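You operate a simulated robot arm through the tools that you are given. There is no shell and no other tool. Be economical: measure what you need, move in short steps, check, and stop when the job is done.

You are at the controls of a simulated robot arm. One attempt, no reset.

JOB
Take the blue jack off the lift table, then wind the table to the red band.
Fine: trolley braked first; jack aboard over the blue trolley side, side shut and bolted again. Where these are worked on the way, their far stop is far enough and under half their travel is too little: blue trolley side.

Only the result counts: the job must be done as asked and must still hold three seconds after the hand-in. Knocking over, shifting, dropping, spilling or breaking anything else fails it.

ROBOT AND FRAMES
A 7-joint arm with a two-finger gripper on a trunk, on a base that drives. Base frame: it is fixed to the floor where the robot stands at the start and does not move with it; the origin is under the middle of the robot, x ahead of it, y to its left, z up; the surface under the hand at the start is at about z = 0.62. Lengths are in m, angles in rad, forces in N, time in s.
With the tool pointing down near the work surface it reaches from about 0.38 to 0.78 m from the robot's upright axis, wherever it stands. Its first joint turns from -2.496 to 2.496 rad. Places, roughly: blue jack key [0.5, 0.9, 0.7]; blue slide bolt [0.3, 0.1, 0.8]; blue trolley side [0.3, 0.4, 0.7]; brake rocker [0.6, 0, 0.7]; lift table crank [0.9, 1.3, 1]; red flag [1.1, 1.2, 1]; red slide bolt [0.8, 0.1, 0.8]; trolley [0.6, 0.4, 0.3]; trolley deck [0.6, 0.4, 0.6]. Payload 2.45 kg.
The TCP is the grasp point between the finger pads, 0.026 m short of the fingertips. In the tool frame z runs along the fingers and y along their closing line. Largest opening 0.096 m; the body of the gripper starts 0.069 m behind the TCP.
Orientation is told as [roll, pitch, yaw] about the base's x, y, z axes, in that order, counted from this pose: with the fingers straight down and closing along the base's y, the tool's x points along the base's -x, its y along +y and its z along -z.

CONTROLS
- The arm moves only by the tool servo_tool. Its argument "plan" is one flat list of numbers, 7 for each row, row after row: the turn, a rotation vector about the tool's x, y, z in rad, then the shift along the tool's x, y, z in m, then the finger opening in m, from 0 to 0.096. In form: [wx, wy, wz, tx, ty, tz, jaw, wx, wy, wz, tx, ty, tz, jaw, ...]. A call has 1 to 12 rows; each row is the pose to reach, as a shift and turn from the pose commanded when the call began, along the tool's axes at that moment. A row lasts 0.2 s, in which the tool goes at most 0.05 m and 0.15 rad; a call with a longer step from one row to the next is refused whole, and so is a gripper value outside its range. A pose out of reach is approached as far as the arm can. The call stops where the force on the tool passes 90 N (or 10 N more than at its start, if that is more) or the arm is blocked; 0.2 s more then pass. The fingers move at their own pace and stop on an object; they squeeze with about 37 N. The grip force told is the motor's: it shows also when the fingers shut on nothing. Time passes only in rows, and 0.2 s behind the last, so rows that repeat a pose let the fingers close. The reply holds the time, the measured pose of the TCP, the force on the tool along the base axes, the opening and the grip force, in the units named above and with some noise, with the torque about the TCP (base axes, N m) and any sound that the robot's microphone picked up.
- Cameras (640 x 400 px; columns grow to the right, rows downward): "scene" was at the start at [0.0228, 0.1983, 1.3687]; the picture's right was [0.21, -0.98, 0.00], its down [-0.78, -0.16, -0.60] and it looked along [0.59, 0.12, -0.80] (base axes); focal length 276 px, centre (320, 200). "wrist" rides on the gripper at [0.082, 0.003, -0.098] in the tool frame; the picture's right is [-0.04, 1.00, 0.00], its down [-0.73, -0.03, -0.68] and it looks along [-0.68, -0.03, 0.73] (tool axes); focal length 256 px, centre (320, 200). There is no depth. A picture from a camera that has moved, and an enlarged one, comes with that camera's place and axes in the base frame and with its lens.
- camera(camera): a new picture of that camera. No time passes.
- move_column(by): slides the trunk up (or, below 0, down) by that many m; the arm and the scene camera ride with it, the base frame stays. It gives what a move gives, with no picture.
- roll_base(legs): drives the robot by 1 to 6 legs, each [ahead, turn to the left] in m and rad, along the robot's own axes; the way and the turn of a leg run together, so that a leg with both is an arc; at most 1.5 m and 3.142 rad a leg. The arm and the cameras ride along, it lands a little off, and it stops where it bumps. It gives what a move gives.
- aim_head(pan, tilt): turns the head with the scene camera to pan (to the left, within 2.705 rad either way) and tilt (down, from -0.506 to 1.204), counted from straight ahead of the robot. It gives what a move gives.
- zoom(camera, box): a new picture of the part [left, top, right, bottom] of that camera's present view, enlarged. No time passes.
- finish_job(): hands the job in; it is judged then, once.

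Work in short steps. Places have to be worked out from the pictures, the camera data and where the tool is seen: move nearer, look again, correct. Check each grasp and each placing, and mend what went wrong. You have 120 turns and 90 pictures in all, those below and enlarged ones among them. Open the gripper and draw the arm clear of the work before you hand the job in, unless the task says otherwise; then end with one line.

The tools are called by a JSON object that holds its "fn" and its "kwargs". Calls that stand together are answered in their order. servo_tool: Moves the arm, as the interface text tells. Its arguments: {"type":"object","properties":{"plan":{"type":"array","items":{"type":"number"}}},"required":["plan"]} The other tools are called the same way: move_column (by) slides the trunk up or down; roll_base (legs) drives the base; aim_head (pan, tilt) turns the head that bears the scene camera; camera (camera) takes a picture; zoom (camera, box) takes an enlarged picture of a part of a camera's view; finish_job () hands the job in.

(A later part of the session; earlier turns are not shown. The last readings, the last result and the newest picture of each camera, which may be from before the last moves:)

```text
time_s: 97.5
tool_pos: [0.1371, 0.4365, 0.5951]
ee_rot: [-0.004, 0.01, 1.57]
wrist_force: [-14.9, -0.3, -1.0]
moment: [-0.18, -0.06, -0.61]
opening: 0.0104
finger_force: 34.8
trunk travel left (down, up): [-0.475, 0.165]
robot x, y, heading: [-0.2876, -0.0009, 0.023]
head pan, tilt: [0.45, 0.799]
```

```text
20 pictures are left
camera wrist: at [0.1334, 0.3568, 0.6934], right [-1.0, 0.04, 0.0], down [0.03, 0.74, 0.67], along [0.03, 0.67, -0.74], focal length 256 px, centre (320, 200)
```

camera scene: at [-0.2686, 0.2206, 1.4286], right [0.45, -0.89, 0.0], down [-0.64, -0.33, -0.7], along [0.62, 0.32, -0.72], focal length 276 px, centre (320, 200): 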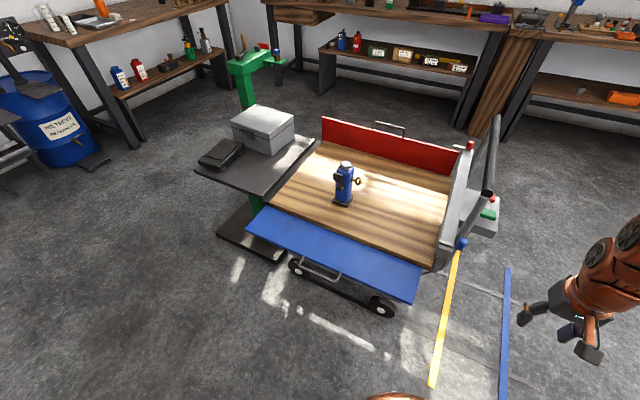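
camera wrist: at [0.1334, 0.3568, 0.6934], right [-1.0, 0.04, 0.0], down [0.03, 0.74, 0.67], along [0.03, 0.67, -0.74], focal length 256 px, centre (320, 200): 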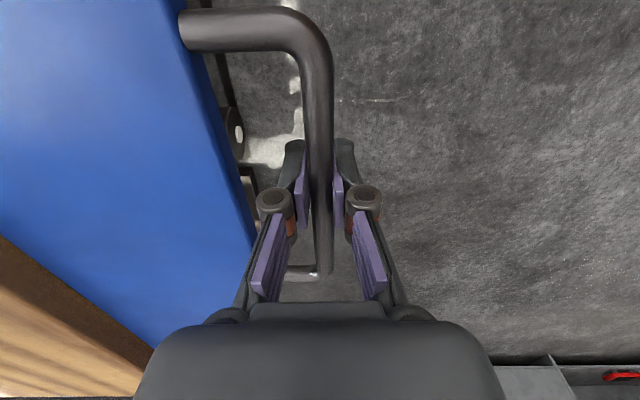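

Held. Swing the side up along the arc (hinge 0.322/0.603, R 0.19) to vertical.

{"fn": "servo_tool", "kwargs": {"plan": [0, 0, 0, 0, 0.0035, -0.017, 0, 0, 0, 0, 0, 0.0032, -0.0344, 0, 0, 0, 0, 0, -0.0043, -0.0667, 0, 0, 0, 0, 0, -0.0172, -0.0972, 0, 0, 0, 0, 0, -0.0353, -0.125, 0, 0, 0, 0, 0, -0.0579, -0.1492, 0, 0, 0, 0, 0, -0.0843, -0.1691, 0, 0, 0, 0, 0, -0.1077, -0.1816, 0, 0, 0, 0, 0, -0.1326, -0.1906, 0, 0, 0, 0, 0, -0.1553, -0.1957, 0, 0, 0, 0, 0, -0.174, -0.1977, 0, 0, 0, 0, 0, -0.178, -0.198, 0]}}

{"fn": "camera", "kwargs": {"camera": "wrist"}}

```text
time_s: 100.2
tool_pos: [0.3146, 0.4399, 0.7948]
ee_rot: [-0.003, 0.01, 1.574]
wrist_force: [-8.4, -6.4, 2.1]
moment: [0.83, 0.14, -0.09]
opening: 0.011
finger_force: 37.6
trunk travel left (down, up): [-0.475, 0.165]
robot x, y, heading: [-0.2901, 0.0072, 0.023]
head pan, tilt: [0.45, 0.799]
```

```text
19 pictures are left
camera wrist: at [0.3108, 0.3595, 0.8932], right [-1.0, 0.04, 0.0], down [0.03, 0.74, 0.67], along [0.03, 0.67, -0.74], focal length 256 px, centre (320, 200)
```

wrist: 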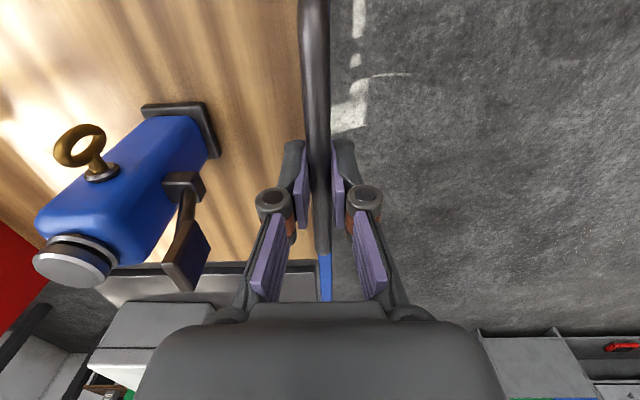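

The side is vertical against its stop (x 0.3146). I open only slightly so that the fingers still straddle the bar, and look whether it stays.

{"fn": "servo_tool", "kwargs": {"plan": [0, 0, 0, 0, 0, 0, 0.02, 0, 0, 0, 0, 0, 0, 0.04, 0, 0, 0, 0, 0, 0, 0.04, 0, 0, 0, 0, 0, 0, 0.04]}}

{"fn": "camera", "kwargs": {"camera": "wrist"}}

```text
time_s: 101.2
tool_pos: [0.3161, 0.4388, 0.7935]
ee_rot: [-0.003, 0.009, 1.57]
wrist_force: [0.3, 0.3, 0.5]
moment: [0.02, 0.02, 0.01]
opening: 0.0401
finger_force: 0.2
trunk travel left (down, up): [-0.475, 0.165]
robot x, y, heading: [-0.2836, 0.0049, 0.02]
head pan, tilt: [0.45, 0.799]
```

```text
18 pictures are left
camera wrist: at [0.3118, 0.3592, 0.8928], right [-1.0, 0.04, 0.0], down [0.03, 0.74, 0.67], along [0.03, 0.67, -0.74], focal length 256 px, centre (320, 200)
```

wrist: 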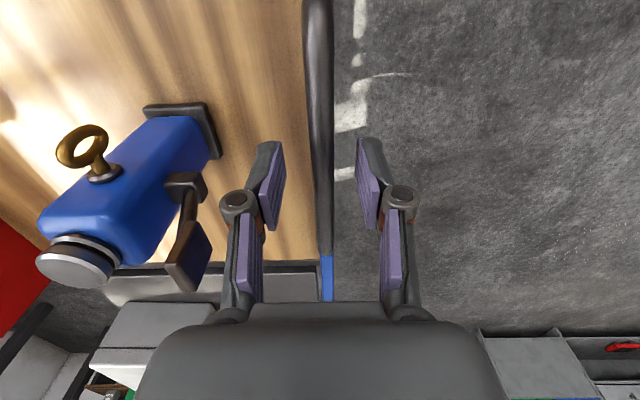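

It stays shut on its own. Lift clear, then yaw back toward the bolt.

{"fn": "servo_tool", "kwargs": {"plan": [0, 0, 0, 0, 0, -0.045, 0.04, 0, 0, 0, 0, 0, -0.09, 0.05, 0, 0, 0, 0, 0, -0.13, 0.06]}}

{"fn": "servo_tool", "kwargs": {"plan": [0, 0, 0.143, 0.034, 0.007, 0, 0.06, 0, 0, 0.286, 0.068, 0.014, 0, 0.06, 0, 0, 0.429, 0.102, 0.021, 0, 0.06, 0, 0, 0.571, 0.136, 0.028, 0, 0.06, 0, 0, 0.714, 0.17, 0.035, 0, 0.06, 0, 0, 0.857, 0.204, 0.042, 0, 0.06, 0, 0, 1.0, 0.238, 0.049, 0, 0.06, 0, 0, 1.143, 0.272, 0.056, 0, 0.06, 0, 0, 1.286, 0.306, 0.063, 0, 0.06, 0, 0, 1.429, 0.34, 0.07, 0, 0.06, 0, 0, 1.571, 0.374, 0.07, 0, 0.06]}}

{"fn": "servo_tool", "kwargs": {"plan": [0, -0.125, 0, 0, 0, 0.005, 0.06, 0, -0.25, 0, 0, 0, 0.01, 0.06, 0, -0.375, 0, 0, 0, 0.015, 0.06, 0, -0.5, 0, 0, 0, 0.02, 0.06]}}

{"fn": "camera", "kwargs": {"camera": "wrist"}}

```text
time_s: 102.0
tool_pos: [0.3152, 0.4395, 0.9244]
ee_rot: [-0.006, 0.007, 1.57]
wrist_force: [-0.4, -0.8, -0.2]
moment: [0.05, 0.05, -0.02]
opening: 0.0599
finger_force: 0.0
trunk travel left (down, up): [-0.475, 0.165]
robot x, y, heading: [-0.2849, 0.0019, 0.02]
head pan, tilt: [0.45, 0.799]
```

```text
time_s: 104.3
tool_pos: [0.2458, 0.0668, 0.9259]
ee_rot: [-0.008, -0.002, -0.002]
wrist_force: [0.0, -1.3, -0.4]
moment: [0.0, 0.04, 0.01]
opening: 0.0596
finger_force: 0.1
trunk travel left (down, up): [-0.475, 0.165]
robot x, y, heading: [-0.2885, 0.0019, 0.021]
head pan, tilt: [0.45, 0.799]
```

```text
time_s: 105.3
tool_pos: [0.2463, 0.0657, 0.9072]
ee_rot: [-0.011, -0.508, 0.006]
wrist_force: [-0.1, 0.2, -0.5]
moment: [0.02, 0.02, 0.02]
opening: 0.0602
finger_force: 0.1
trunk travel left (down, up): [-0.475, 0.165]
robot x, y, heading: [-0.2835, 0.0008, 0.02]
head pan, tilt: [0.45, 0.799]
```

```text
17 pictures are left
camera wrist: at [0.1265, 0.0702, 0.9536], right [0.04, 1.0, 0.01], down [0.31, -0.02, 0.95], along [0.95, -0.03, -0.31], focal length 256 px, centre (320, 200)
```

wrist: 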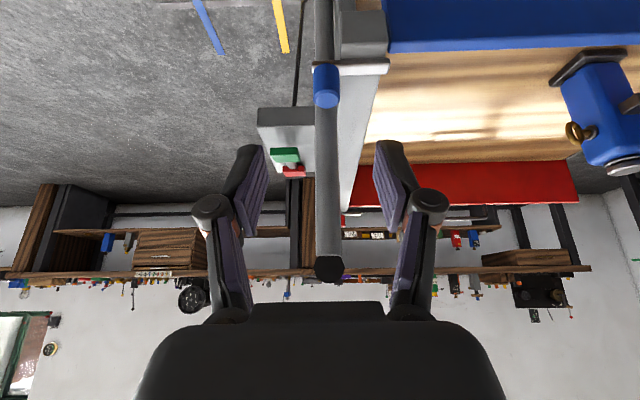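

Knob at ≈(0.316, 0.071). Descend on it, close, and slide +y in the next call.

{"fn": "servo_tool", "kwargs": {"plan": [0, 0, 0, 0, 0.003, 0.042, 0.05, 0, 0, 0, 0, 0.005, 0.084, 0.05, 0, 0, 0, 0.0003, 0.005, 0.1245, 0.05, 0, 0, 0, 0.0003, 0.005, 0.1245, 0.03, 0, 0, 0, 0.0003, 0.005, 0.1245, 0.01, 0, 0, 0, 0.0003, 0.005, 0.1245, 0.0]}}

{"fn": "servo_tool", "kwargs": {"plan": [0, 0, 0, 0, 0.005, -0.002, 0, 0, 0, 0, 0, 0.015, -0.002, 0, 0, 0, 0, 0, 0.025, -0.002, 0, 0, 0, 0, 0, 0.035, -0.002, 0, 0, 0, 0, 0, 0.043, -0.002, 0, 0, 0, 0, 0, 0.05, -0.002, 0]}}

{"fn": "camera", "kwargs": {"camera": "wrist"}}

```text
time_s: 106.8
tool_pos: [0.3065, 0.0714, 0.7991]
ee_rot: [-0.01, -0.506, 0.005]
wrist_force: [4.8, 6.3, 6.6]
moment: [0.23, -0.41, 0.04]
opening: 0.0233
finger_force: 29.6
trunk travel left (down, up): [-0.475, 0.165]
robot x, y, heading: [-0.2876, 0.0005, 0.023]
head pan, tilt: [0.45, 0.799]
```

```text
time_s: 108.2
tool_pos: [0.305, 0.1112, 0.7987]
ee_rot: [-0.006, -0.499, -0.005]
wrist_force: [27.4, -85.1, 0.2]
moment: [-1.92, -0.98, -0.36]
opening: 0.0234
finger_force: 45.0
trunk travel left (down, up): [-0.475, 0.165]
robot x, y, heading: [-0.2831, 0.0009, 0.013]
head pan, tilt: [0.45, 0.799]
```

```text
16 pictures are left
camera wrist: at [0.1857, 0.1154, 0.8458], right [0.04, 1.0, 0.01], down [0.32, -0.03, 0.95], along [0.95, -0.04, -0.32], focal length 256 px, centre (320, 200)
```

wrist: 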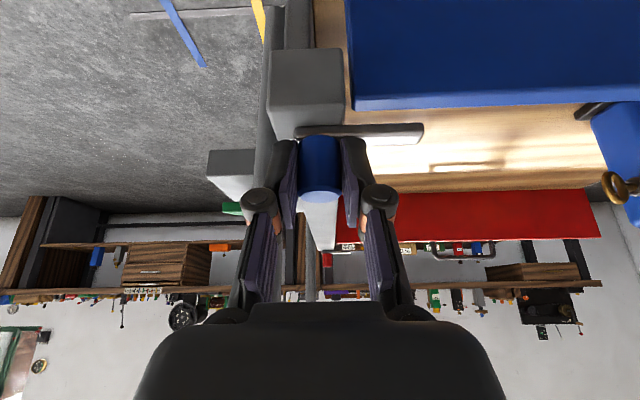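

The bolt moved 0.04 m back to its engaged stop, as at the start. Release, back away along the tool axis and check.

{"fn": "servo_tool", "kwargs": {"plan": [0, 0, 0, 0, -0.002, 0, 0.03, 0, 0, 0, 0, -0.002, 0, 0.05, 0, 0, 0, 0, 0, -0.03, 0.06, 0, 0, 0, 0, 0, -0.075, 0.06, 0, 0, 0, 0, 0, -0.12, 0.06, 0, 0, 0, 0, 0, -0.165, 0.06]}}

{"fn": "servo_tool", "kwargs": {"plan": [0, 0.125, 0, 0, 0, -0.02, 0.06, 0, 0.25, 0, 0, 0, -0.03, 0.06, 0, 0.375, 0, 0, 0, -0.04, 0.06, 0, 0.5, 0, 0, 0, -0.05, 0.06]}}

{"fn": "zoom", "kwargs": {"camera": "scene", "box": [230, 110, 510, 310]}}

```text
time_s: 109.5
tool_pos: [0.224, 0.1225, 0.9449]
ee_rot: [-0.01, -0.501, 0.005]
wrist_force: [0.2, 0.4, -0.9]
moment: [-0.03, -0.02, 0.0]
opening: 0.0598
finger_force: 0.0
trunk travel left (down, up): [-0.475, 0.165]
robot x, y, heading: [-0.2875, 0.0008, 0.024]
head pan, tilt: [0.45, 0.799]
```

```text
time_s: 110.5
tool_pos: [0.2007, 0.1217, 0.9881]
ee_rot: [-0.01, -0.004, 0.0]
wrist_force: [-1.0, 0.0, 0.0]
moment: [-0.01, -0.04, 0.01]
opening: 0.0599
finger_force: 0.1
trunk travel left (down, up): [-0.475, 0.165]
robot x, y, heading: [-0.2873, 0.0033, 0.026]
head pan, tilt: [0.45, 0.799]
```

```text
2.00 times, centred on (370, 210) of scene
camera zoom: at [-0.2688, 0.2205, 1.4286], right [0.45, -0.89, 0.0], down [-0.64, -0.33, -0.7], along [0.62, 0.32, -0.72], focal length 551 px, centre (220, 180)
```

zoom: 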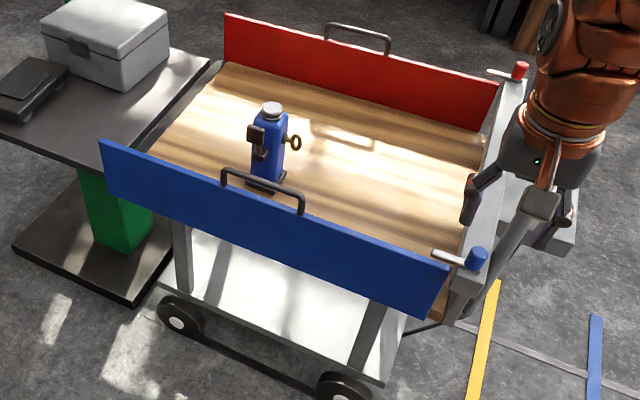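

Side shut, bolted, jack aboard. Now raise the trunk and drive round to the left side of the lift table, toward (0.45, 1.75).

{"fn": "move_column", "kwargs": {"by": 0.16}}

{"fn": "roll_base", "kwargs": {"legs": [[0, 1.545], [1.5, 0], [0.25, 0], [0, -1.571], [0.73, 0]]}}

{"fn": "aim_head", "kwargs": {"pan": -0.9, "tilt": 0.65}}

{"fn": "camera", "kwargs": {"camera": "scene"}}

```text
time_s: 112.4
tool_pos: [0.2001, 0.1218, 1.1481]
ee_rot: [-0.007, -0.002, -0.001]
wrist_force: [-1.3, 0.1, 0.9]
moment: [0.0, 0.02, 0.0]
opening: 0.0598
finger_force: 0.1
trunk travel left (down, up): [-0.635, 0.005]
robot x, y, heading: [-0.2874, 0.0, 0.023]
head pan, tilt: [0.45, 0.799]
```

```text
time_s: 132.4
tool_pos: [0.9399, 1.871, 1.1489]
ee_rot: [-0.009, -0.004, -0.021]
wrist_force: [0.7, 0.2, 0.0]
moment: [-0.02, -0.01, 0.01]
opening: 0.0599
finger_force: 0.0
trunk travel left (down, up): [-0.635, 0.005]
robot x, y, heading: [0.4516, 1.7602, 0.002]
head pan, tilt: [0.45, 0.799]
```

```text
time_s: 133.9
tool_pos: [0.9405, 1.8713, 1.1472]
ee_rot: [-0.008, -0.003, -0.021]
wrist_force: [-0.3, 0.0, -0.4]
moment: [-0.02, -0.01, 0.0]
opening: 0.0601
finger_force: 0.1
trunk travel left (down, up): [-0.635, 0.005]
robot x, y, heading: [0.448, 1.7594, -0.003]
head pan, tilt: [-0.901, 0.649]
```

```text
14 pictures are left
camera scene: at [0.4543, 1.8764, 1.6012], right [-0.78, -0.62, 0.0], down [-0.38, 0.47, -0.8], along [0.5, -0.62, -0.6], focal length 276 px, centre (320, 200)
```

scene: 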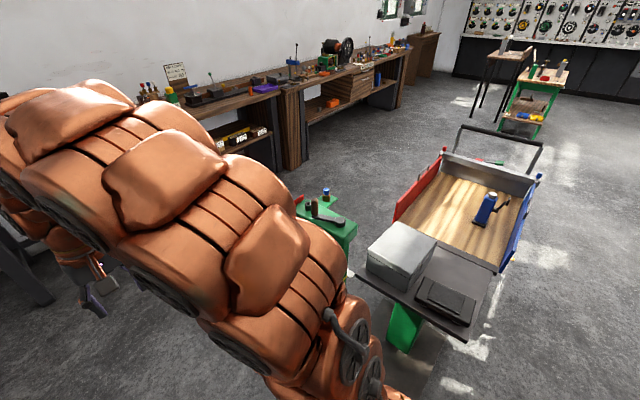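

Zoom on the crank head from here.

{"fn": "zoom", "kwargs": {"camera": "scene", "box": [270, 170, 400, 290]}}

```text
3.33 times, centred on (335, 230) of scene
camera zoom: at [0.4543, 1.8764, 1.6012], right [-0.78, -0.62, 0.0], down [-0.38, 0.47, -0.8], along [0.5, -0.62, -0.6], focal length 919 px, centre (270, 100)
```

zoom: 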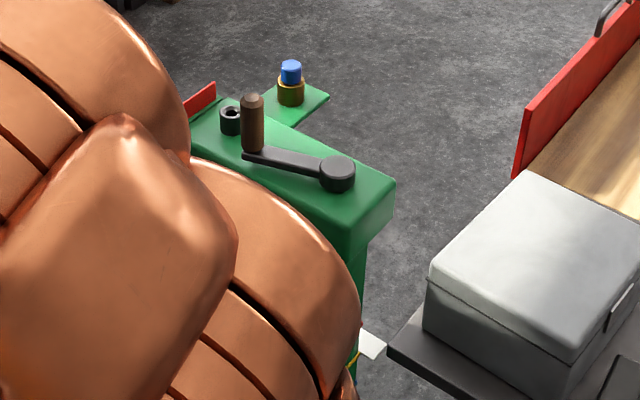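

Hub ≈(0.872, 1.25), handle top ≈(0.962, 1.276, 1.008), radius ≈0.093; pointer stands at yellow. Move the hand round toward the handle, yawing to -0.8.

{"fn": "servo_tool", "kwargs": {"plan": [0, 0, 0.0667, -0.0026, -0.045, 0.003, 0.06, 0, 0, 0.1333, -0.0052, -0.09, 0.006, 0.06, 0, 0, 0.2, -0.0078, -0.135, 0.009, 0.06, 0, 0, 0.2667, -0.0104, -0.18, 0.012, 0.06, 0, 0, 0.3333, -0.013, -0.225, 0.015, 0.06, 0, 0, 0.4, -0.0156, -0.27, 0.018, 0.06, 0, 0, 0.4667, -0.0182, -0.315, 0.021, 0.06, 0, 0, 0.5333, -0.0208, -0.36, 0.024, 0.06, 0, 0, 0.6, -0.0234, -0.405, 0.027, 0.06, 0, 0, 0.6667, -0.026, -0.45, 0.03, 0.06, 0, 0, 0.7333, -0.0286, -0.495, 0.033, 0.06, 0, 0, 0.78, -0.0312, -0.54, 0.036, 0.06]}}

{"fn": "camera", "kwargs": {"camera": "wrist"}}

```text
time_s: 136.5
tool_pos: [0.9609, 1.3295, 1.1183]
ee_rot: [-0.004, -0.008, -0.801]
wrist_force: [1.1, 0.0, -0.5]
moment: [-0.04, 0.02, 0.0]
opening: 0.0599
finger_force: 0.1
trunk travel left (down, up): [-0.635, 0.005]
robot x, y, heading: [0.4501, 1.7647, 0.001]
head pan, tilt: [-0.901, 0.649]
```

```text
12 pictures are left
camera wrist: at [0.9057, 1.3909, 1.215], right [0.75, 0.67, 0.0], down [0.49, -0.54, 0.69], along [0.45, -0.51, -0.73], focal length 256 px, centre (320, 200)
```

wrist: 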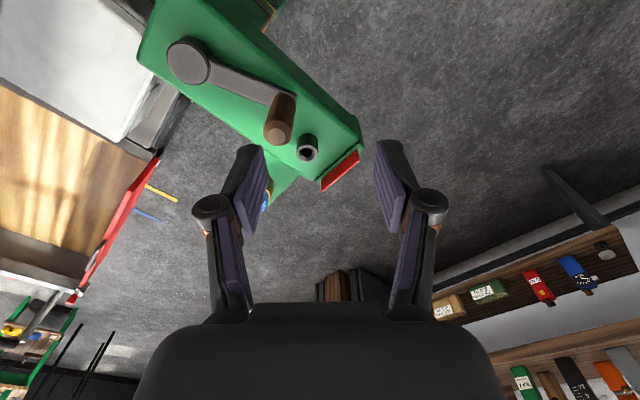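

Handle refined to ≈(0.952, 1.281), hub ≈(0.861, 1.254), R≈0.095. Go over the handle, down to TCP z≈0.993, close.

{"fn": "servo_tool", "kwargs": {"plan": [0, 0, 0, -0.0142, -0.02, 0.01, 0.055, 0, 0, 0, -0.0285, -0.0403, 0.03, 0.055, 0, 0, 0, -0.0285, -0.0403, 0.065, 0.055, 0, 0, 0, -0.0285, -0.0403, 0.1, 0.055, 0, 0, 0, -0.0285, -0.0403, 0.125, 0.055, 0, 0, 0, -0.0285, -0.0403, 0.125, 0.03, 0, 0, 0, -0.0285, -0.0403, 0.125, 0.01, 0, 0, 0, -0.0285, -0.0403, 0.125, 0]}}

{"fn": "camera", "kwargs": {"camera": "wrist"}}

```text
time_s: 138.3
tool_pos: [0.9537, 1.2792, 0.9928]
ee_rot: [-0.003, -0.011, -0.801]
wrist_force: [-3.3, -4.4, -1.7]
moment: [-0.52, -0.24, 0.01]
opening: 0.0258
finger_force: 29.3
trunk travel left (down, up): [-0.635, 0.005]
robot x, y, heading: [0.4486, 1.7613, -0.001]
head pan, tilt: [-0.901, 0.649]
```

```text
11 pictures are left
camera wrist: at [0.8975, 1.3419, 1.0898], right [0.75, 0.67, 0.0], down [0.49, -0.54, 0.69], along [0.46, -0.51, -0.73], focal length 256 px, centre (320, 200)
```

wrist: 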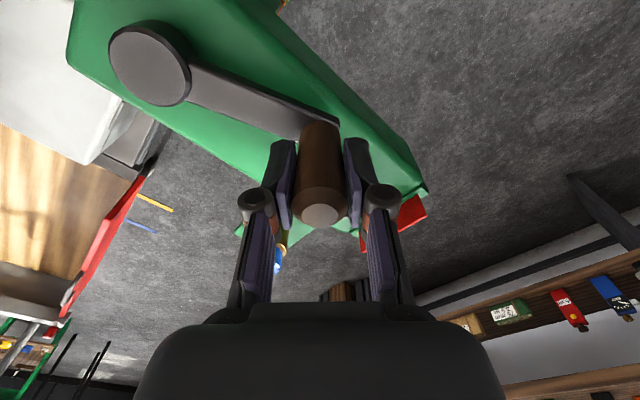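

Handle held (0.026 m). Test turn of 60° clockwise (seen from above).

{"fn": "servo_tool", "kwargs": {"plan": [0, 0, 0, -0.0203, -0.0153, 0, 0, 0, 0, 0, -0.0355, -0.0354, 0, 0, 0, 0, 0, -0.045, -0.0588, 0, 0, 0, 0, 0, -0.0482, -0.084, 0, 0]}}

{"fn": "zoom", "kwargs": {"camera": "scene", "box": [270, 170, 400, 290]}}

```text
time_s: 139.0
tool_pos: [0.9747, 1.2318, 0.9946]
ee_rot: [0.013, -0.025, -0.775]
wrist_force: [26.3, -14.5, 7.3]
moment: [1.18, 2.22, 0.0]
opening: 0.0002
finger_force: 28.0
trunk travel left (down, up): [-0.635, 0.005]
robot x, y, heading: [0.4509, 1.7578, 0.01]
head pan, tilt: [-0.901, 0.649]
stopped in row 3: the force on the tool passed its limit at 95 N (the readings are from after the stop); the commanded pose is now the measured one
```

```text
3.33 times, centred on (335, 230) of scene
camera zoom: at [0.4583, 1.8699, 1.6019], right [-0.78, -0.63, 0.0], down [-0.38, 0.47, -0.79], along [0.5, -0.62, -0.61], focal length 919 px, centre (270, 100)
```

zoom: 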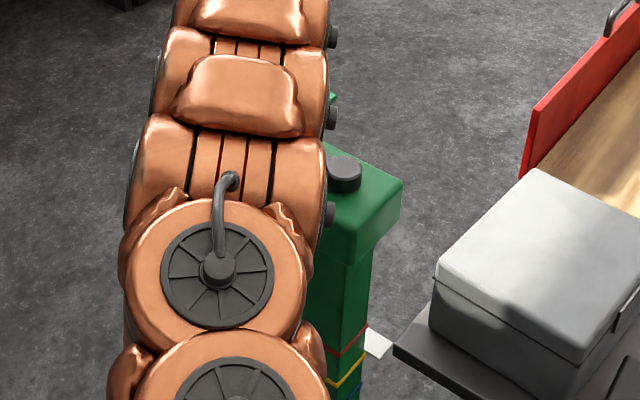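

The grip slipped off in this direction. Open the fingers, rise, and look where the handle is.

{"fn": "servo_tool", "kwargs": {"plan": [0, 0, 0, 0, 0, -0.02, 0, 0, 0, 0, 0.01, 0, -0.06, 0.02, 0, 0, 0, 0.03, 0, -0.09, 0.055]}}

{"fn": "camera", "kwargs": {"camera": "wrist"}}

```text
time_s: 139.8
tool_pos: [0.9411, 1.2528, 1.085]
ee_rot: [0.01, -0.024, -0.783]
wrist_force: [0.3, 0.4, 0.2]
moment: [0.04, 0.01, -0.01]
opening: 0.05
finger_force: 0.0
trunk travel left (down, up): [-0.635, 0.005]
robot x, y, heading: [0.448, 1.7643, 0.01]
head pan, tilt: [-0.901, 0.649]
```

```text
9 pictures are left
camera wrist: at [0.883, 1.314, 1.18], right [0.73, 0.68, 0.01], down [0.48, -0.53, 0.7], along [0.48, -0.5, -0.72], focal length 256 px, centre (320, 200)
```

wrist: 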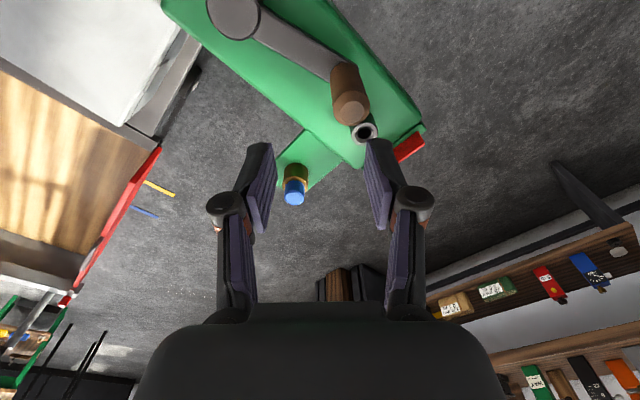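

The handle hasn't moved (still 14°), so clockwise is against its stop or direction. Regrip and try counter-clockwise.

{"fn": "servo_tool", "kwargs": {"plan": [0, 0, 0, 0.0084, 0.0262, 0.01, 0.055, 0, 0, 0, 0.0084, 0.0262, 0.05, 0.055, 0, 0, 0, 0.0084, 0.0262, 0.08, 0.055, 0, 0, 0, 0.0084, 0.0262, 0.098, 0.055, 0, 0, 0, 0.0084, 0.0262, 0.098, 0.03, 0, 0, 0, 0.0084, 0.0262, 0.098, 0.01, 0, 0, 0, 0.0084, 0.0262, 0.098, 0]}}

{"fn": "servo_tool", "kwargs": {"plan": [0, 0, 0, 0.0115, 0.005, 0, 0, 0, 0, 0, 0.0229, 0.0101, 0, 0, 0, 0, 0, 0.0355, 0.012, 0, 0, 0, 0, 0, 0.0474, 0.0138, 0, 0]}}

```text
time_s: 141.4
tool_pos: [0.9539, 1.2751, 0.9872]
ee_rot: [0.01, -0.022, -0.783]
wrist_force: [-24.3, -10.6, 3.7]
moment: [-0.59, 0.38, 0.0]
opening: 0.0262
finger_force: 27.3
trunk travel left (down, up): [-0.635, 0.005]
robot x, y, heading: [0.4493, 1.7607, 0.008]
head pan, tilt: [-0.901, 0.649]
```

```text
time_s: 142.4
tool_pos: [0.9281, 1.3184, 0.9871]
ee_rot: [0.009, -0.024, -0.782]
wrist_force: [-40.8, -19.6, 10.9]
moment: [-0.46, 1.04, 0.0]
opening: 0.0254
finger_force: 45.3
trunk travel left (down, up): [-0.635, 0.005]
robot x, y, heading: [0.4518, 1.7621, 0.01]
head pan, tilt: [-0.901, 0.649]
```

It turns counter-clockwise. Continue with a slightly tighter circle to ~165°, then check the pointer.

{"fn": "servo_tool", "kwargs": {"plan": [0, 0, 0, 0.0326, -0.0088, 0, 0, 0, 0, 0, 0.0605, -0.0248, 0, 0, 0, 0, 0, 0.0812, -0.0493, 0, 0, 0, 0, 0, 0.0924, -0.0795, 0, 0, 0, 0, 0, 0.0925, -0.1116, 0, 0, 0, 0, 0, 0.0815, -0.1418, 0, 0]}}

{"fn": "zoom", "kwargs": {"camera": "scene", "box": [270, 170, 400, 290]}}

```text
time_s: 143.8
tool_pos: [0.7743, 1.2695, 0.9828]
ee_rot: [0.008, -0.034, -0.784]
wrist_force: [-1.3, -20.5, -1.6]
moment: [-0.08, 0.57, 0.64]
opening: 0.0256
finger_force: 45.0
trunk travel left (down, up): [-0.635, 0.005]
robot x, y, heading: [0.4516, 1.7573, 0.007]
head pan, tilt: [-0.901, 0.649]
```

```text
3.33 times, centred on (335, 230) of scene
camera zoom: at [0.454, 1.873, 1.6014], right [-0.78, -0.63, 0.0], down [-0.38, 0.47, -0.8], along [0.5, -0.62, -0.61], focal length 919 px, centre (270, 100)
```

zoom: 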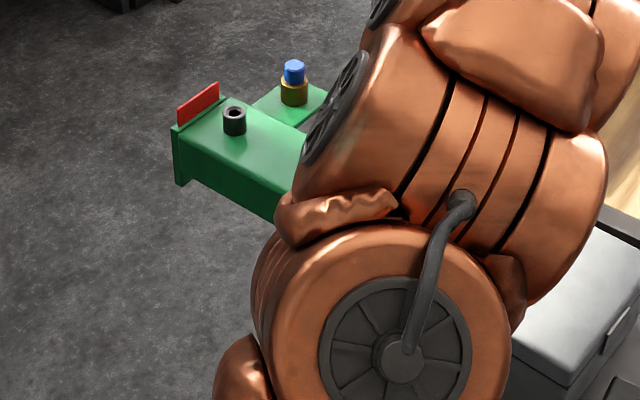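

Three measured points fit hub (0.8645, 1.2515), R 0.092. Continue counter-clockwise through the rest of the first turn, where the mast comes into view again.

{"fn": "servo_tool", "kwargs": {"plan": [0, 0, 0, -0.0244, -0.0214, 0, 0, 0, 0, 0, -0.052, -0.0376, 0, 0, 0, 0, 0, -0.0834, -0.0433, 0, 0, 0, 0, 0, -0.1149, -0.0377, 0, 0, 0, 0, 0, -0.1426, -0.0217, 0, 0, 0, 0, 0, -0.1633, 0.0026, 0, 0, 0, 0, 0, -0.1743, 0.0326, 0, 0, 0, 0, 0, -0.1744, 0.0646, 0, 0, 0, 0, 0, -0.1635, 0.0946, 0, 0, 0, 0, 0, -0.143, 0.1191, 0, 0, 0, 0, 0, -0.1313, 0.1276, 0, 0]}}

{"fn": "zoom", "kwargs": {"camera": "scene", "box": [270, 170, 400, 290]}}

```text
time_s: 146.2
tool_pos: [0.9588, 1.2762, 0.9882]
ee_rot: [0.011, -0.024, -0.782]
wrist_force: [0.7, -0.2, 0.4]
moment: [0.03, 0.0, 0.02]
opening: 0.0002
finger_force: 28.1
trunk travel left (down, up): [-0.635, 0.005]
robot x, y, heading: [0.4545, 1.7587, 0.011]
head pan, tilt: [-0.901, 0.649]
```

```text
3.33 times, centred on (335, 230) of scene
camera zoom: at [0.4543, 1.8759, 1.6012], right [-0.78, -0.63, 0.0], down [-0.38, 0.47, -0.8], along [0.5, -0.62, -0.6], focal length 919 px, centre (270, 100)
```

zoom: 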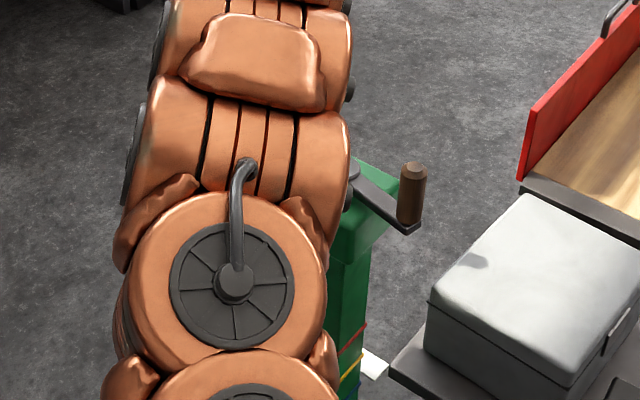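

Counter-clockwise lowered the table (and the grip was lost at ≈173°), so raising is clockwise and wants a firmer grip: fingers closing along the tangent. Handle now ≈(0.773, 1.263). Lift off, move over it and yaw to ≈+10°.

{"fn": "servo_tool", "kwargs": {"plan": [0, 0, 0, 0, 0, -0.045, 0.02, 0, 0, 0, 0, 0, -0.09, 0.05, 0, 0, -0.137, 0.0174, -0.02, -0.09, 0.06, 0, 0, -0.274, 0.0348, -0.04, -0.09, 0.06, 0, 0, -0.411, 0.0522, -0.06, -0.09, 0.06, 0, 0, -0.548, 0.0696, -0.08, -0.09, 0.06, 0, 0, -0.685, 0.087, -0.1, -0.09, 0.06, 0, 0, -0.822, 0.1045, -0.12, -0.09, 0.06, 0, 0, -0.957, 0.1221, -0.1404, -0.09, 0.06]}}

{"fn": "camera", "kwargs": {"camera": "wrist"}}

```text
time_s: 148.2
tool_pos: [0.7709, 1.263, 1.0715]
ee_rot: [-0.012, -0.023, 0.178]
wrist_force: [1.0, -0.4, -0.7]
moment: [0.01, 0.01, 0.02]
opening: 0.06
finger_force: 0.0
trunk travel left (down, up): [-0.635, 0.005]
robot x, y, heading: [0.4512, 1.7627, 0.006]
head pan, tilt: [-0.901, 0.649]
```

```text
6 pictures are left
camera wrist: at [0.6864, 1.253, 1.1681], right [-0.14, 0.99, -0.01], down [0.71, 0.11, 0.7], along [0.69, 0.09, -0.72], focal length 256 px, centre (320, 200)
```

wrist: 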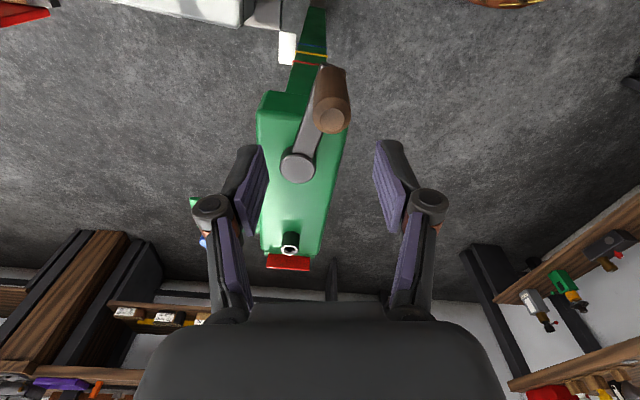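

Handle is at ≈166°, (0.775, 1.273). Descend, close.

{"fn": "servo_tool", "kwargs": {"plan": [0, 0, 0, -0.0057, 0.0091, 0.03, 0.06, 0, 0, 0, -0.0057, 0.0091, 0.06, 0.06, 0, 0, 0, -0.0057, 0.0091, 0.088, 0.06, 0, 0, 0, -0.0057, 0.0091, 0.088, 0.04, 0, 0, 0, -0.0057, 0.0091, 0.088, 0.02, 0, 0, 0, -0.0057, 0.0091, 0.088, 0.0, 0, 0, 0, -0.0057, 0.0091, 0.088, 0.0]}}

```text
time_s: 149.8
tool_pos: [0.7762, 1.272, 0.9849]
ee_rot: [-0.014, -0.022, 0.176]
wrist_force: [-0.5, 0.2, -1.4]
moment: [0.12, -0.06, 0.11]
opening: 0.0248
finger_force: 42.3
trunk travel left (down, up): [-0.635, 0.005]
robot x, y, heading: [0.4497, 1.7642, 0.008]
head pan, tilt: [-0.901, 0.649]
```

Clean grip with no side load. Turn clockwise 96°, yawing along with the crank.

{"fn": "servo_tool", "kwargs": {"plan": [0, 0, 0.1396, -0.0058, 0.0114, 0, 0, 0, 0, 0.2793, -0.013, 0.0217, 0, 0, 0, 0, 0.4189, -0.0217, 0.0309, 0, 0, 0, 0, 0.5585, -0.0316, 0.0388, 0, 0, 0, 0, 0.6981, -0.0424, 0.0453, 0, 0, 0, 0, 0.8378, -0.0541, 0.0502, 0, 0, 0, 0, 0.9774, -0.0663, 0.0534, 0, 0, 0, 0, 1.117, -0.0788, 0.0549, 0, 0, 0, 0, 1.2566, -0.0916, 0.0547, 0, 0, 0, 0, 1.3963, -0.104, 0.0527, 0, 0, 0, 0, 1.5359, -0.1162, 0.0489, 0, 0, 0, 0, 1.6755, -0.1276, 0.0435, 0, 0]}}

```text
time_s: 152.4
tool_pos: [0.8844, 1.3274, 0.9846]
ee_rot: [0.014, -0.009, -1.502]
wrist_force: [-33.3, -58.5, -14.7]
moment: [-1.24, 1.15, 0.81]
opening: 0.022
finger_force: 44.9
trunk travel left (down, up): [-0.635, 0.005]
robot x, y, heading: [0.4509, 1.7621, 0.013]
head pan, tilt: [-0.901, 0.649]
```

Force shows an inward radial pull; look at the grip and crank.

{"fn": "camera", "kwargs": {"camera": "wrist"}}

```text
5 pictures are left
camera wrist: at [0.8806, 1.4093, 1.0813], right [1.0, 0.03, 0.02], down [0.01, -0.73, 0.69], along [0.03, -0.69, -0.73], focal length 256 px, centre (320, 200)
```

wrist: 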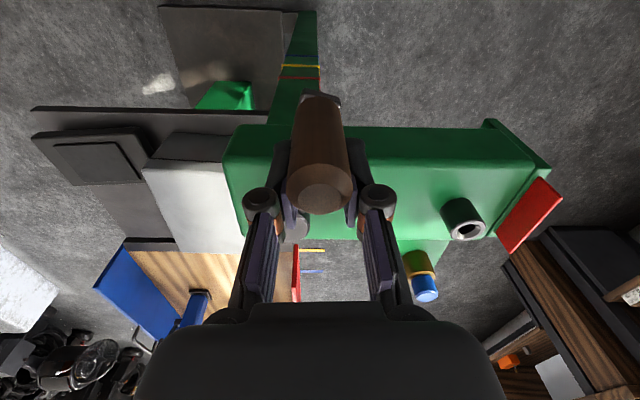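

The handle slid to the pad edge; readings now fit hub (0.865, 1.255), R 0.0905, handle at ≈78° (0.884, 1.343). Release, lift and turn the hand back for a long clockwise stroke with the fingers tangential.

{"fn": "servo_tool", "kwargs": {"plan": [0, 0, 0, 0, 0, 0, 0.03, 0, 0, 0, 0, 0, 0, 0.055, 0, 0, 0, 0, 0, -0.045, 0.06, 0, 0, -0.13, 0, 0, -0.09, 0.06, 0, 0, -0.275, 0, 0, -0.09, 0.06, 0, 0, -0.42, 0, 0, -0.09, 0.06, 0, 0, -0.565, 0, 0, -0.09, 0.06, 0, 0, -0.71, 0, 0, -0.09, 0.06, 0, 0, -0.855, 0, 0, -0.09, 0.06, 0, 0, -1.0, 0, 0, -0.09, 0.06, 0, 0, -1.145, 0, 0, -0.09, 0.06, 0, 0, -1.29, 0, 0, -0.09, 0.06]}}

{"fn": "servo_tool", "kwargs": {"plan": [0, 0, -0.145, 0, 0, 0, 0.06, 0, 0, -0.29, 0, 0, 0, 0.06, 0, 0, -0.435, 0, 0, 0, 0.06, 0, 0, -0.58, 0, 0, 0, 0.06, 0, 0, -0.725, 0, 0, 0, 0.06, 0, 0, -0.87, 0, 0, 0, 0.06, 0, 0, -1.015, 0, 0, 0, 0.06, 0, 0, -1.16, 0, 0, 0, 0.06, 0, 0, -1.26, 0, 0, 0, 0.06]}}

```text
time_s: 155.0
tool_pos: [0.8926, 1.3373, 1.0765]
ee_rot: [-0.004, -0.027, -0.207]
wrist_force: [0.0, 0.3, 0.0]
moment: [-0.03, -0.01, 0.03]
opening: 0.0599
finger_force: 0.1
trunk travel left (down, up): [-0.635, 0.005]
robot x, y, heading: [0.451, 1.76, 0.011]
head pan, tilt: [-0.901, 0.649]
```

```text
time_s: 157.0
tool_pos: [0.8935, 1.3374, 1.0771]
ee_rot: [-0.027, -0.005, 1.053]
wrist_force: [-0.6, 0.5, 0.3]
moment: [0.02, -0.03, 0.03]
opening: 0.0601
finger_force: 0.1
trunk travel left (down, up): [-0.635, 0.005]
robot x, y, heading: [0.4483, 1.761, 0.009]
head pan, tilt: [-0.901, 0.649]
```

Now descend onto the handle at (0.885, 1.343) and close.

{"fn": "servo_tool", "kwargs": {"plan": [0, 0, 0, -0.0007, 0.0102, 0.03, 0.06, 0, 0, 0, -0.0007, 0.0102, 0.06, 0.06, 0, 0, 0, -0.0007, 0.0102, 0.086, 0.06, 0, 0, 0, -0.0007, 0.0102, 0.086, 0.04, 0, 0, 0, -0.0007, 0.0102, 0.086, 0.02, 0, 0, 0, -0.0007, 0.0102, 0.086, 0.0, 0, 0, 0, -0.0007, 0.0102, 0.086, 0.0]}}

```text
time_s: 158.6
tool_pos: [0.883, 1.3432, 0.9895]
ee_rot: [-0.023, -0.006, 1.05]
wrist_force: [-26.2, 13.7, -4.2]
moment: [0.1, 0.78, -0.12]
opening: 0.025
finger_force: 40.9
trunk travel left (down, up): [-0.635, 0.005]
robot x, y, heading: [0.4547, 1.762, 0.012]
head pan, tilt: [-0.901, 0.649]
```

Gripped fully (0.025). Clockwise stroke from 80° to about -15°, with yaw tracking.

{"fn": "servo_tool", "kwargs": {"plan": [0, 0, 0.1396, -0.0026, -0.007, 0, 0, 0, 0, 0.2793, -0.0044, -0.0196, 0, 0, 0, 0, 0.4189, -0.0044, -0.0322, 0, 0, 0, 0, 0.5585, -0.0027, -0.0448, 0, 0, 0, 0, 0.6981, 0.0008, -0.0571, 0, 0, 0, 0, 0.8378, 0.0059, -0.0686, 0, 0, 0, 0, 0.9774, 0.0126, -0.0795, 0, 0, 0, 0, 1.117, 0.0207, -0.0893, 0, 0, 0, 0, 1.2566, 0.0301, -0.0977, 0, 0, 0, 0, 1.3963, 0.0406, -0.1049, 0, 0, 0, 0, 1.5359, 0.0521, -0.1105, 0, 0, 0, 0, 1.6755, 0.0641, -0.1144, 0, 0]}}

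```text
time_s: 161.2
tool_pos: [0.9573, 1.2297, 0.9944]
ee_rot: [0.006, -0.036, -0.625]
wrist_force: [29.2, 10.0, -3.7]
moment: [0.46, -0.61, -0.01]
opening: 0.0254
finger_force: 44.3
trunk travel left (down, up): [-0.635, 0.005]
robot x, y, heading: [0.4482, 1.7596, 0.01]
head pan, tilt: [-0.901, 0.649]
```

Still held; past the original position. Continue clockwise to about -111°.

{"fn": "servo_tool", "kwargs": {"plan": [0, 0, 0.1396, -0.0066, -0.0113, 0, 0, 0, 0, 0.2793, -0.0083, -0.0238, 0, 0, 0, 0, 0.4189, -0.0084, -0.0366, 0, 0, 0, 0, 0.5585, -0.0067, -0.0491, 0, 0, 0, 0, 0.6981, -0.0032, -0.0614, 0, 0, 0, 0, 0.8378, 0.0019, -0.0729, 0, 0, 0, 0, 0.9774, 0.0086, -0.0837, 0, 0, 0, 0, 1.117, 0.0167, -0.0935, 0, 0, 0, 0, 1.2566, 0.0261, -0.102, 0, 0, 0, 0, 1.3963, 0.0366, -0.1091, 0, 0, 0, 0, 1.5359, 0.048, -0.1147, 0, 0, 0, 0, 1.6755, 0.0601, -0.1187, 0, 0]}}

```text
time_s: 163.8
tool_pos: [0.8325, 1.1677, 0.9892]
ee_rot: [0.019, 0.01, -2.307]
wrist_force: [4.8, -41.7, 1.4]
moment: [1.02, 0.34, 0.65]
opening: 0.0251
finger_force: 43.4
trunk travel left (down, up): [-0.635, 0.005]
robot x, y, heading: [0.4494, 1.7594, 0.006]
head pan, tilt: [-0.901, 0.649]
```

Still held, now 125° beyond the starting position. Release, lift, and turn the hand to the vantage where the mast bands are visible (0.771, 1.263, yaw 0.17).

{"fn": "servo_tool", "kwargs": {"plan": [0, 0, 0, 0, 0, 0, 0.03, 0, 0, 0, 0, 0, 0, 0.055, 0, 0, 0, 0, 0, -0.045, 0.06, 0, 0, -0.13, 0, 0, -0.085, 0.06, 0, 0, -0.275, 0, 0, -0.085, 0.06, 0, 0, -0.42, 0, 0, -0.085, 0.06, 0, 0, -0.565, 0, 0, -0.085, 0.06, 0, 0, -0.71, 0, 0, -0.085, 0.06, 0, 0, -0.855, 0, 0, -0.085, 0.06, 0, 0, -1.0, 0, 0, -0.085, 0.06, 0, 0, -1.145, 0, 0, -0.085, 0.06, 0, 0, -1.29, 0, 0, -0.085, 0.06]}}

{"fn": "servo_tool", "kwargs": {"plan": [0, 0, -0.132, 0.0126, -0.0004, 0, 0.06, 0, 0, -0.264, 0.0252, -0.0009, 0, 0.06, 0, 0, -0.396, 0.0377, -0.0013, 0, 0.06, 0, 0, -0.528, 0.0503, -0.0017, 0, 0.06, 0, 0, -0.66, 0.0629, -0.0022, 0, 0.06, 0, 0, -0.792, 0.0755, -0.0026, 0, 0.06, 0, 0, -0.924, 0.0881, -0.003, 0, 0.06, 0, 0, -1.056, 0.1006, -0.0035, 0, 0.06, 0, 0, -1.183, 0.1132, -0.0039, 0, 0.06]}}

{"fn": "zoom", "kwargs": {"camera": "wrist", "box": [220, 0, 420, 200]}}

```text
time_s: 166.4
tool_pos: [0.8343, 1.1714, 1.0765]
ee_rot: [0.016, -0.021, -1.009]
wrist_force: [-0.5, -0.4, -0.2]
moment: [0.04, -0.01, 0.01]
opening: 0.0598
finger_force: 0.1
trunk travel left (down, up): [-0.635, 0.005]
robot x, y, heading: [0.4529, 1.7631, 0.005]
head pan, tilt: [-0.901, 0.649]
```

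```text
time_s: 168.4
tool_pos: [0.7691, 1.2644, 1.0742]
ee_rot: [-0.013, -0.025, 0.175]
wrist_force: [0.0, 0.3, -0.3]
moment: [0.01, 0.02, 0.02]
opening: 0.0598
finger_force: 0.0
trunk travel left (down, up): [-0.635, 0.005]
robot x, y, heading: [0.4515, 1.7606, 0.013]
head pan, tilt: [-0.901, 0.649]
```

```text
2.00 times, centred on (320, 100) of wrist
camera zoom: at [0.6863, 1.254, 1.1695], right [-0.13, 0.99, -0.01], down [0.71, 0.1, 0.7], along [0.69, 0.08, -0.72], focal length 512 px, centre (320, 400)
```

zoom: 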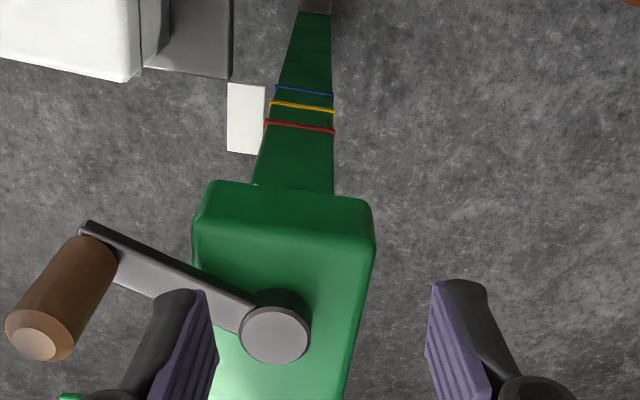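

Very clear: the pointer is now between yellow and red; scaling gives roughly 100° more clockwise. Refit: hub (0.867, 1.250), R 0.0945, handle at -110° (0.835, 1.161). Regrip with yaw ≈60°.

{"fn": "servo_tool", "kwargs": {"plan": [0, 0, -0.145, -0.0075, -0.0186, 0, 0.06, 0, 0, -0.29, -0.015, -0.0371, 0, 0.06, 0, 0, -0.435, -0.0225, -0.0557, 0, 0.06, 0, 0, -0.58, -0.03, -0.0743, 0, 0.06, 0, 0, -0.725, -0.0375, -0.0928, 0, 0.06, 0, 0, -0.872, -0.045, -0.1114, 0, 0.06, 0, 0, -0.872, -0.045, -0.1114, 0.03, 0.06, 0, 0, -0.872, -0.045, -0.1114, 0.06, 0.06, 0, 0, -0.872, -0.045, -0.1114, 0.083, 0.06, 0, 0, -0.872, -0.045, -0.1114, 0.083, 0.03, 0, 0, -0.872, -0.045, -0.1114, 0.083, 0.0, 0, 0, -0.872, -0.045, -0.1114, 0.083, 0.0]}}

```text
time_s: 171.0
tool_pos: [0.8394, 1.1604, 0.9926]
ee_rot: [-0.031, -0.004, 1.047]
wrist_force: [11.3, -4.8, 0.3]
moment: [-0.17, 0.95, 0.33]
opening: 0.0255
finger_force: 30.4
trunk travel left (down, up): [-0.635, 0.005]
robot x, y, heading: [0.4525, 1.7629, 0.008]
head pan, tilt: [-0.901, 0.649]
```

Held. Clockwise 96° more (to about -203°).

{"fn": "servo_tool", "kwargs": {"plan": [0, 0, 0.1396, 0.0012, 0.009, 0, 0, 0, 0, 0.2793, 0.0013, 0.0222, 0, 0, 0, 0, 0.4189, -0.0004, 0.0352, 0, 0, 0, 0, 0.5585, -0.0039, 0.048, 0, 0, 0, 0, 0.6981, -0.0092, 0.06, 0, 0, 0, 0, 0.8378, -0.0161, 0.0713, 0, 0, 0, 0, 0.9774, -0.0245, 0.0815, 0, 0, 0, 0, 1.117, -0.0342, 0.0904, 0, 0, 0, 0, 1.2566, -0.0451, 0.0979, 0, 0, 0, 0, 1.3963, -0.0569, 0.1037, 0, 0, 0, 0, 1.5359, -0.0694, 0.108, 0, 0, 0, 0, 1.6755, -0.0823, 0.1104, 0, 0]}}

```text
time_s: 173.6
tool_pos: [0.7805, 1.2899, 0.9904]
ee_rot: [0.009, -0.023, -0.63]
wrist_force: [-21.5, -6.7, 9.3]
moment: [-0.58, 0.5, 0.03]
opening: 0.0257
finger_force: 45.2
trunk travel left (down, up): [-0.635, 0.005]
robot x, y, heading: [0.449, 1.7597, 0.011]
head pan, tilt: [-0.901, 0.649]
```

Release, lift and go back to the vantage for a check of the pointer.

{"fn": "servo_tool", "kwargs": {"plan": [0, 0, 0, 0, 0, 0, 0.03, 0, 0, 0, 0, 0, 0, 0.055, 0, 0, 0, 0, 0, -0.045, 0.06, 0, 0, 0, 0, 0, -0.083, 0.06, 0, 0, -0.133, -0.0011, -0.0042, -0.083, 0.06, 0, 0, -0.267, -0.0023, -0.0085, -0.083, 0.06, 0, 0, -0.4, -0.0034, -0.0127, -0.083, 0.06, 0, 0, -0.533, -0.0045, -0.017, -0.083, 0.06, 0, 0, -0.667, -0.0057, -0.0212, -0.083, 0.06, 0, 0, -0.7975, -0.0068, -0.0255, -0.083, 0.06]}}

{"fn": "zoom", "kwargs": {"camera": "wrist", "box": [220, 0, 420, 200]}}

```text
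time_s: 175.8
tool_pos: [0.7701, 1.2635, 1.0732]
ee_rot: [-0.013, -0.023, 0.167]
wrist_force: [-0.2, 1.1, -0.1]
moment: [-0.01, -0.02, 0.0]
opening: 0.06
finger_force: 0.1
trunk travel left (down, up): [-0.635, 0.005]
robot x, y, heading: [0.4493, 1.7585, 0.008]
head pan, tilt: [-0.901, 0.649]
```

```text
2.00 times, centred on (320, 100) of wrist
camera zoom: at [0.6855, 1.2543, 1.1694], right [-0.13, 0.99, -0.01], down [0.71, 0.1, 0.7], along [0.69, 0.08, -0.72], focal length 512 px, centre (320, 400)
```

zoom: 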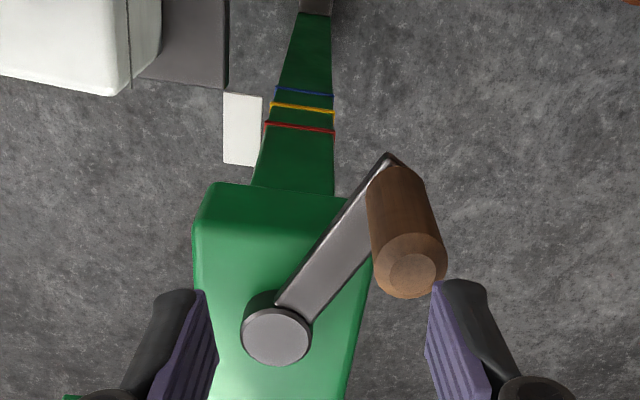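

The pointer is now about level with the red band. To verify from the side, I draw the arm clear and zoom hard on mast and pointer with the scene camera.

{"fn": "servo_tool", "kwargs": {"plan": [0, 0, 0, -0.0184, 0.0391, -0.003, 0.06, 0, 0, 0, -0.0368, 0.0783, -0.006, 0.06, 0, 0, 0, -0.0553, 0.1174, -0.009, 0.06, 0, 0, 0, -0.0737, 0.1566, -0.012, 0.06, 0, 0, 0, -0.0921, 0.1957, -0.015, 0.06, 0, 0, 0, -0.1105, 0.2349, -0.018, 0.06, 0, 0, 0, -0.1289, 0.274, -0.02, 0.06, 0, 0, 0, -0.1474, 0.3132, -0.02, 0.06, 0, 0, 0, -0.1658, 0.3523, -0.02, 0.06, 0, 0, 0, -0.1842, 0.3915, -0.02, 0.06, 0, 0, 0, -0.2026, 0.4306, -0.02, 0.06, 0, 0, 0, -0.221, 0.4698, -0.02, 0.06]}}

{"fn": "servo_tool", "kwargs": {"plan": [0, 0, 0, 0, 0.04, 0, 0.06, 0, 0, 0, 0, 0.08, 0, 0.06, 0, 0, 0, 0, 0.12, 0, 0.06, 0, 0, 0, 0, 0.16, 0, 0.06]}}

{"fn": "zoom", "kwargs": {"camera": "scene", "box": [310, 235, 400, 291]}}

```text
time_s: 178.4
tool_pos: [0.9109, 1.7648, 1.0928]
ee_rot: [-0.014, -0.024, 0.166]
wrist_force: [-0.6, -0.3, 0.5]
moment: [0.02, -0.04, -0.01]
opening: 0.06
finger_force: 0.1
trunk travel left (down, up): [-0.635, 0.005]
robot x, y, heading: [0.4523, 1.7649, 0.009]
head pan, tilt: [-0.901, 0.649]
```

```text
time_s: 179.4
tool_pos: [0.8823, 1.9218, 1.089]
ee_rot: [-0.014, -0.024, 0.167]
wrist_force: [0.2, -0.2, 0.1]
moment: [0.02, 0.01, 0.02]
opening: 0.0602
finger_force: 0.0
trunk travel left (down, up): [-0.635, 0.005]
robot x, y, heading: [0.4486, 1.7596, 0.011]
head pan, tilt: [-0.901, 0.649]
```

```text
7.11 times, centred on (355, 263) of scene
camera zoom: at [0.4543, 1.8748, 1.6012], right [-0.78, -0.63, 0.0], down [-0.38, 0.47, -0.8], along [0.5, -0.62, -0.6], focal length 1960 px, centre (71, -248)
```

zoom: 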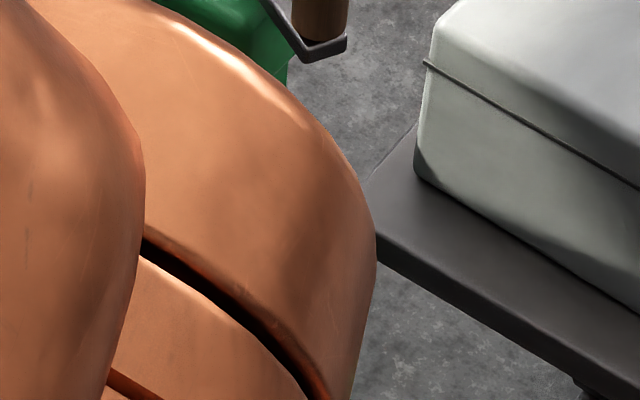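

The arm hides the mast from there. I have one picture left, so I'll bring the wrist camera to look at the mast horizontally at band height from the -x side: first route the hand around my trunk.

{"fn": "servo_tool", "kwargs": {"plan": [0, 0, 0, 0.0051, -0.0458, 0, 0.06, 0, 0, 0, 0.0102, -0.0916, 0, 0.06, 0, 0, 0, 0.0153, -0.1374, 0, 0.06, 0, 0, 0, 0.0204, -0.1831, 0, 0.06, 0, 0, 0, 0.0255, -0.2289, 0, 0.06, 0, 0, 0, 0.0306, -0.2747, 0, 0.06, 0, 0, 0, 0.0357, -0.3205, 0, 0.06, 0, 0, 0, 0.0721, -0.3462, 0, 0.07, 0, 0, 0, 0.1086, -0.3719, 0, 0.08, 0, 0, 0, 0.145, -0.3976, 0, 0.09, 0, 0, 0, 0.1815, -0.4233, 0, 0.096, 0, 0, 0, 0.218, -0.449, 0, 0.096]}}

{"fn": "servo_tool", "kwargs": {"plan": [0, 0, 0.093, 0.0348, -0.0246, 0, 0.096, 0, 0, 0.187, 0.0696, -0.0491, 0, 0.096, 0, 0, 0.28, 0.1043, -0.0737, 0, 0.096, 0, 0, 0.374, 0.1391, -0.0982, 0, 0.096, 0, 0, 0.467, 0.1738, -0.1228, 0, 0.096]}}

{"fn": "servo_tool", "kwargs": {"plan": [0, -0.14, 0, 0, 0, 0, 0.096, 0, -0.28, 0, 0, 0, 0, 0.096, 0, -0.42, 0, 0, 0, 0, 0.096, 0, -0.56, 0, 0, 0, 0, 0.096, 0, -0.7, 0, 0, 0, 0, 0.096, 0, -0.82, 0, 0, 0, 0, 0.096]}}

```text
time_s: 182.0
tool_pos: [0.7419, 1.4424, 1.0909]
ee_rot: [-0.014, -0.024, 0.168]
wrist_force: [0.6, 0.7, 0.0]
moment: [0.0, 0.01, -0.01]
opening: 0.0961
finger_force: 0.1
trunk travel left (down, up): [-0.635, 0.005]
robot x, y, heading: [0.4529, 1.7589, 0.011]
head pan, tilt: [-0.901, 0.649]
```

```text
time_s: 183.2
tool_pos: [0.5902, 1.2924, 1.0895]
ee_rot: [-0.001, -0.027, -0.303]
wrist_force: [0.5, 0.2, 0.3]
moment: [-0.02, -0.03, -0.03]
opening: 0.096
finger_force: 0.0
trunk travel left (down, up): [-0.635, 0.005]
robot x, y, heading: [0.4534, 1.7559, 0.009]
head pan, tilt: [-0.901, 0.649]
```

```text
time_s: 184.6
tool_pos: [0.5913, 1.2921, 1.0893]
ee_rot: [-0.006, -0.85, -0.3]
wrist_force: [0.5, -0.1, -0.7]
moment: [-0.02, 0.01, 0.0]
opening: 0.0962
finger_force: 0.0
trunk travel left (down, up): [-0.635, 0.005]
robot x, y, heading: [0.4465, 1.7559, 0.008]
head pan, tilt: [-0.901, 0.649]
```

All reached. Lower the trunk 0.39 m so the camera sits at z≈0.70, level with the red band.

{"fn": "move_column", "kwargs": {"by": -0.39}}

```text
time_s: 187.5
tool_pos: [0.553, 1.2916, 0.7514]
ee_rot: [-0.137, -0.563, -0.154]
wrist_force: [-0.9, -0.5, 0.8]
moment: [0.02, 0.02, 0.04]
opening: 0.0959
finger_force: 0.1
trunk travel left (down, up): [-0.309, 0.331]
robot x, y, heading: [0.4496, 1.7609, 0.009]
head pan, tilt: [-0.901, 0.649]
stopped: the arm was blocked; the commanded pose is now the measured one
```

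The arm met a block (likely my own base), but the camera now looks nearly level at the mast from (≈0.43, 1.31, 0.79). I use the last picture here on the band region.

{"fn": "zoom", "kwargs": {"camera": "wrist", "box": [190, 90, 430, 260]}}

```text
2.35 times, centred on (310, 175) of wrist
camera zoom: at [0.4355, 1.3264, 0.7888], right [0.26, 0.96, -0.09], down [0.27, 0.02, 0.96], along [0.93, -0.27, -0.25], focal length 602 px, centre (344, 259)
```

zoom: 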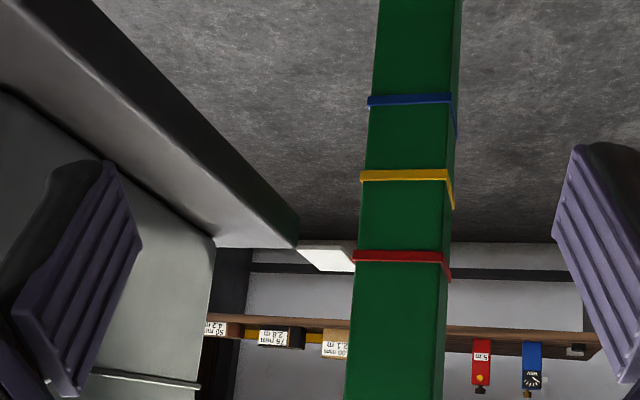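

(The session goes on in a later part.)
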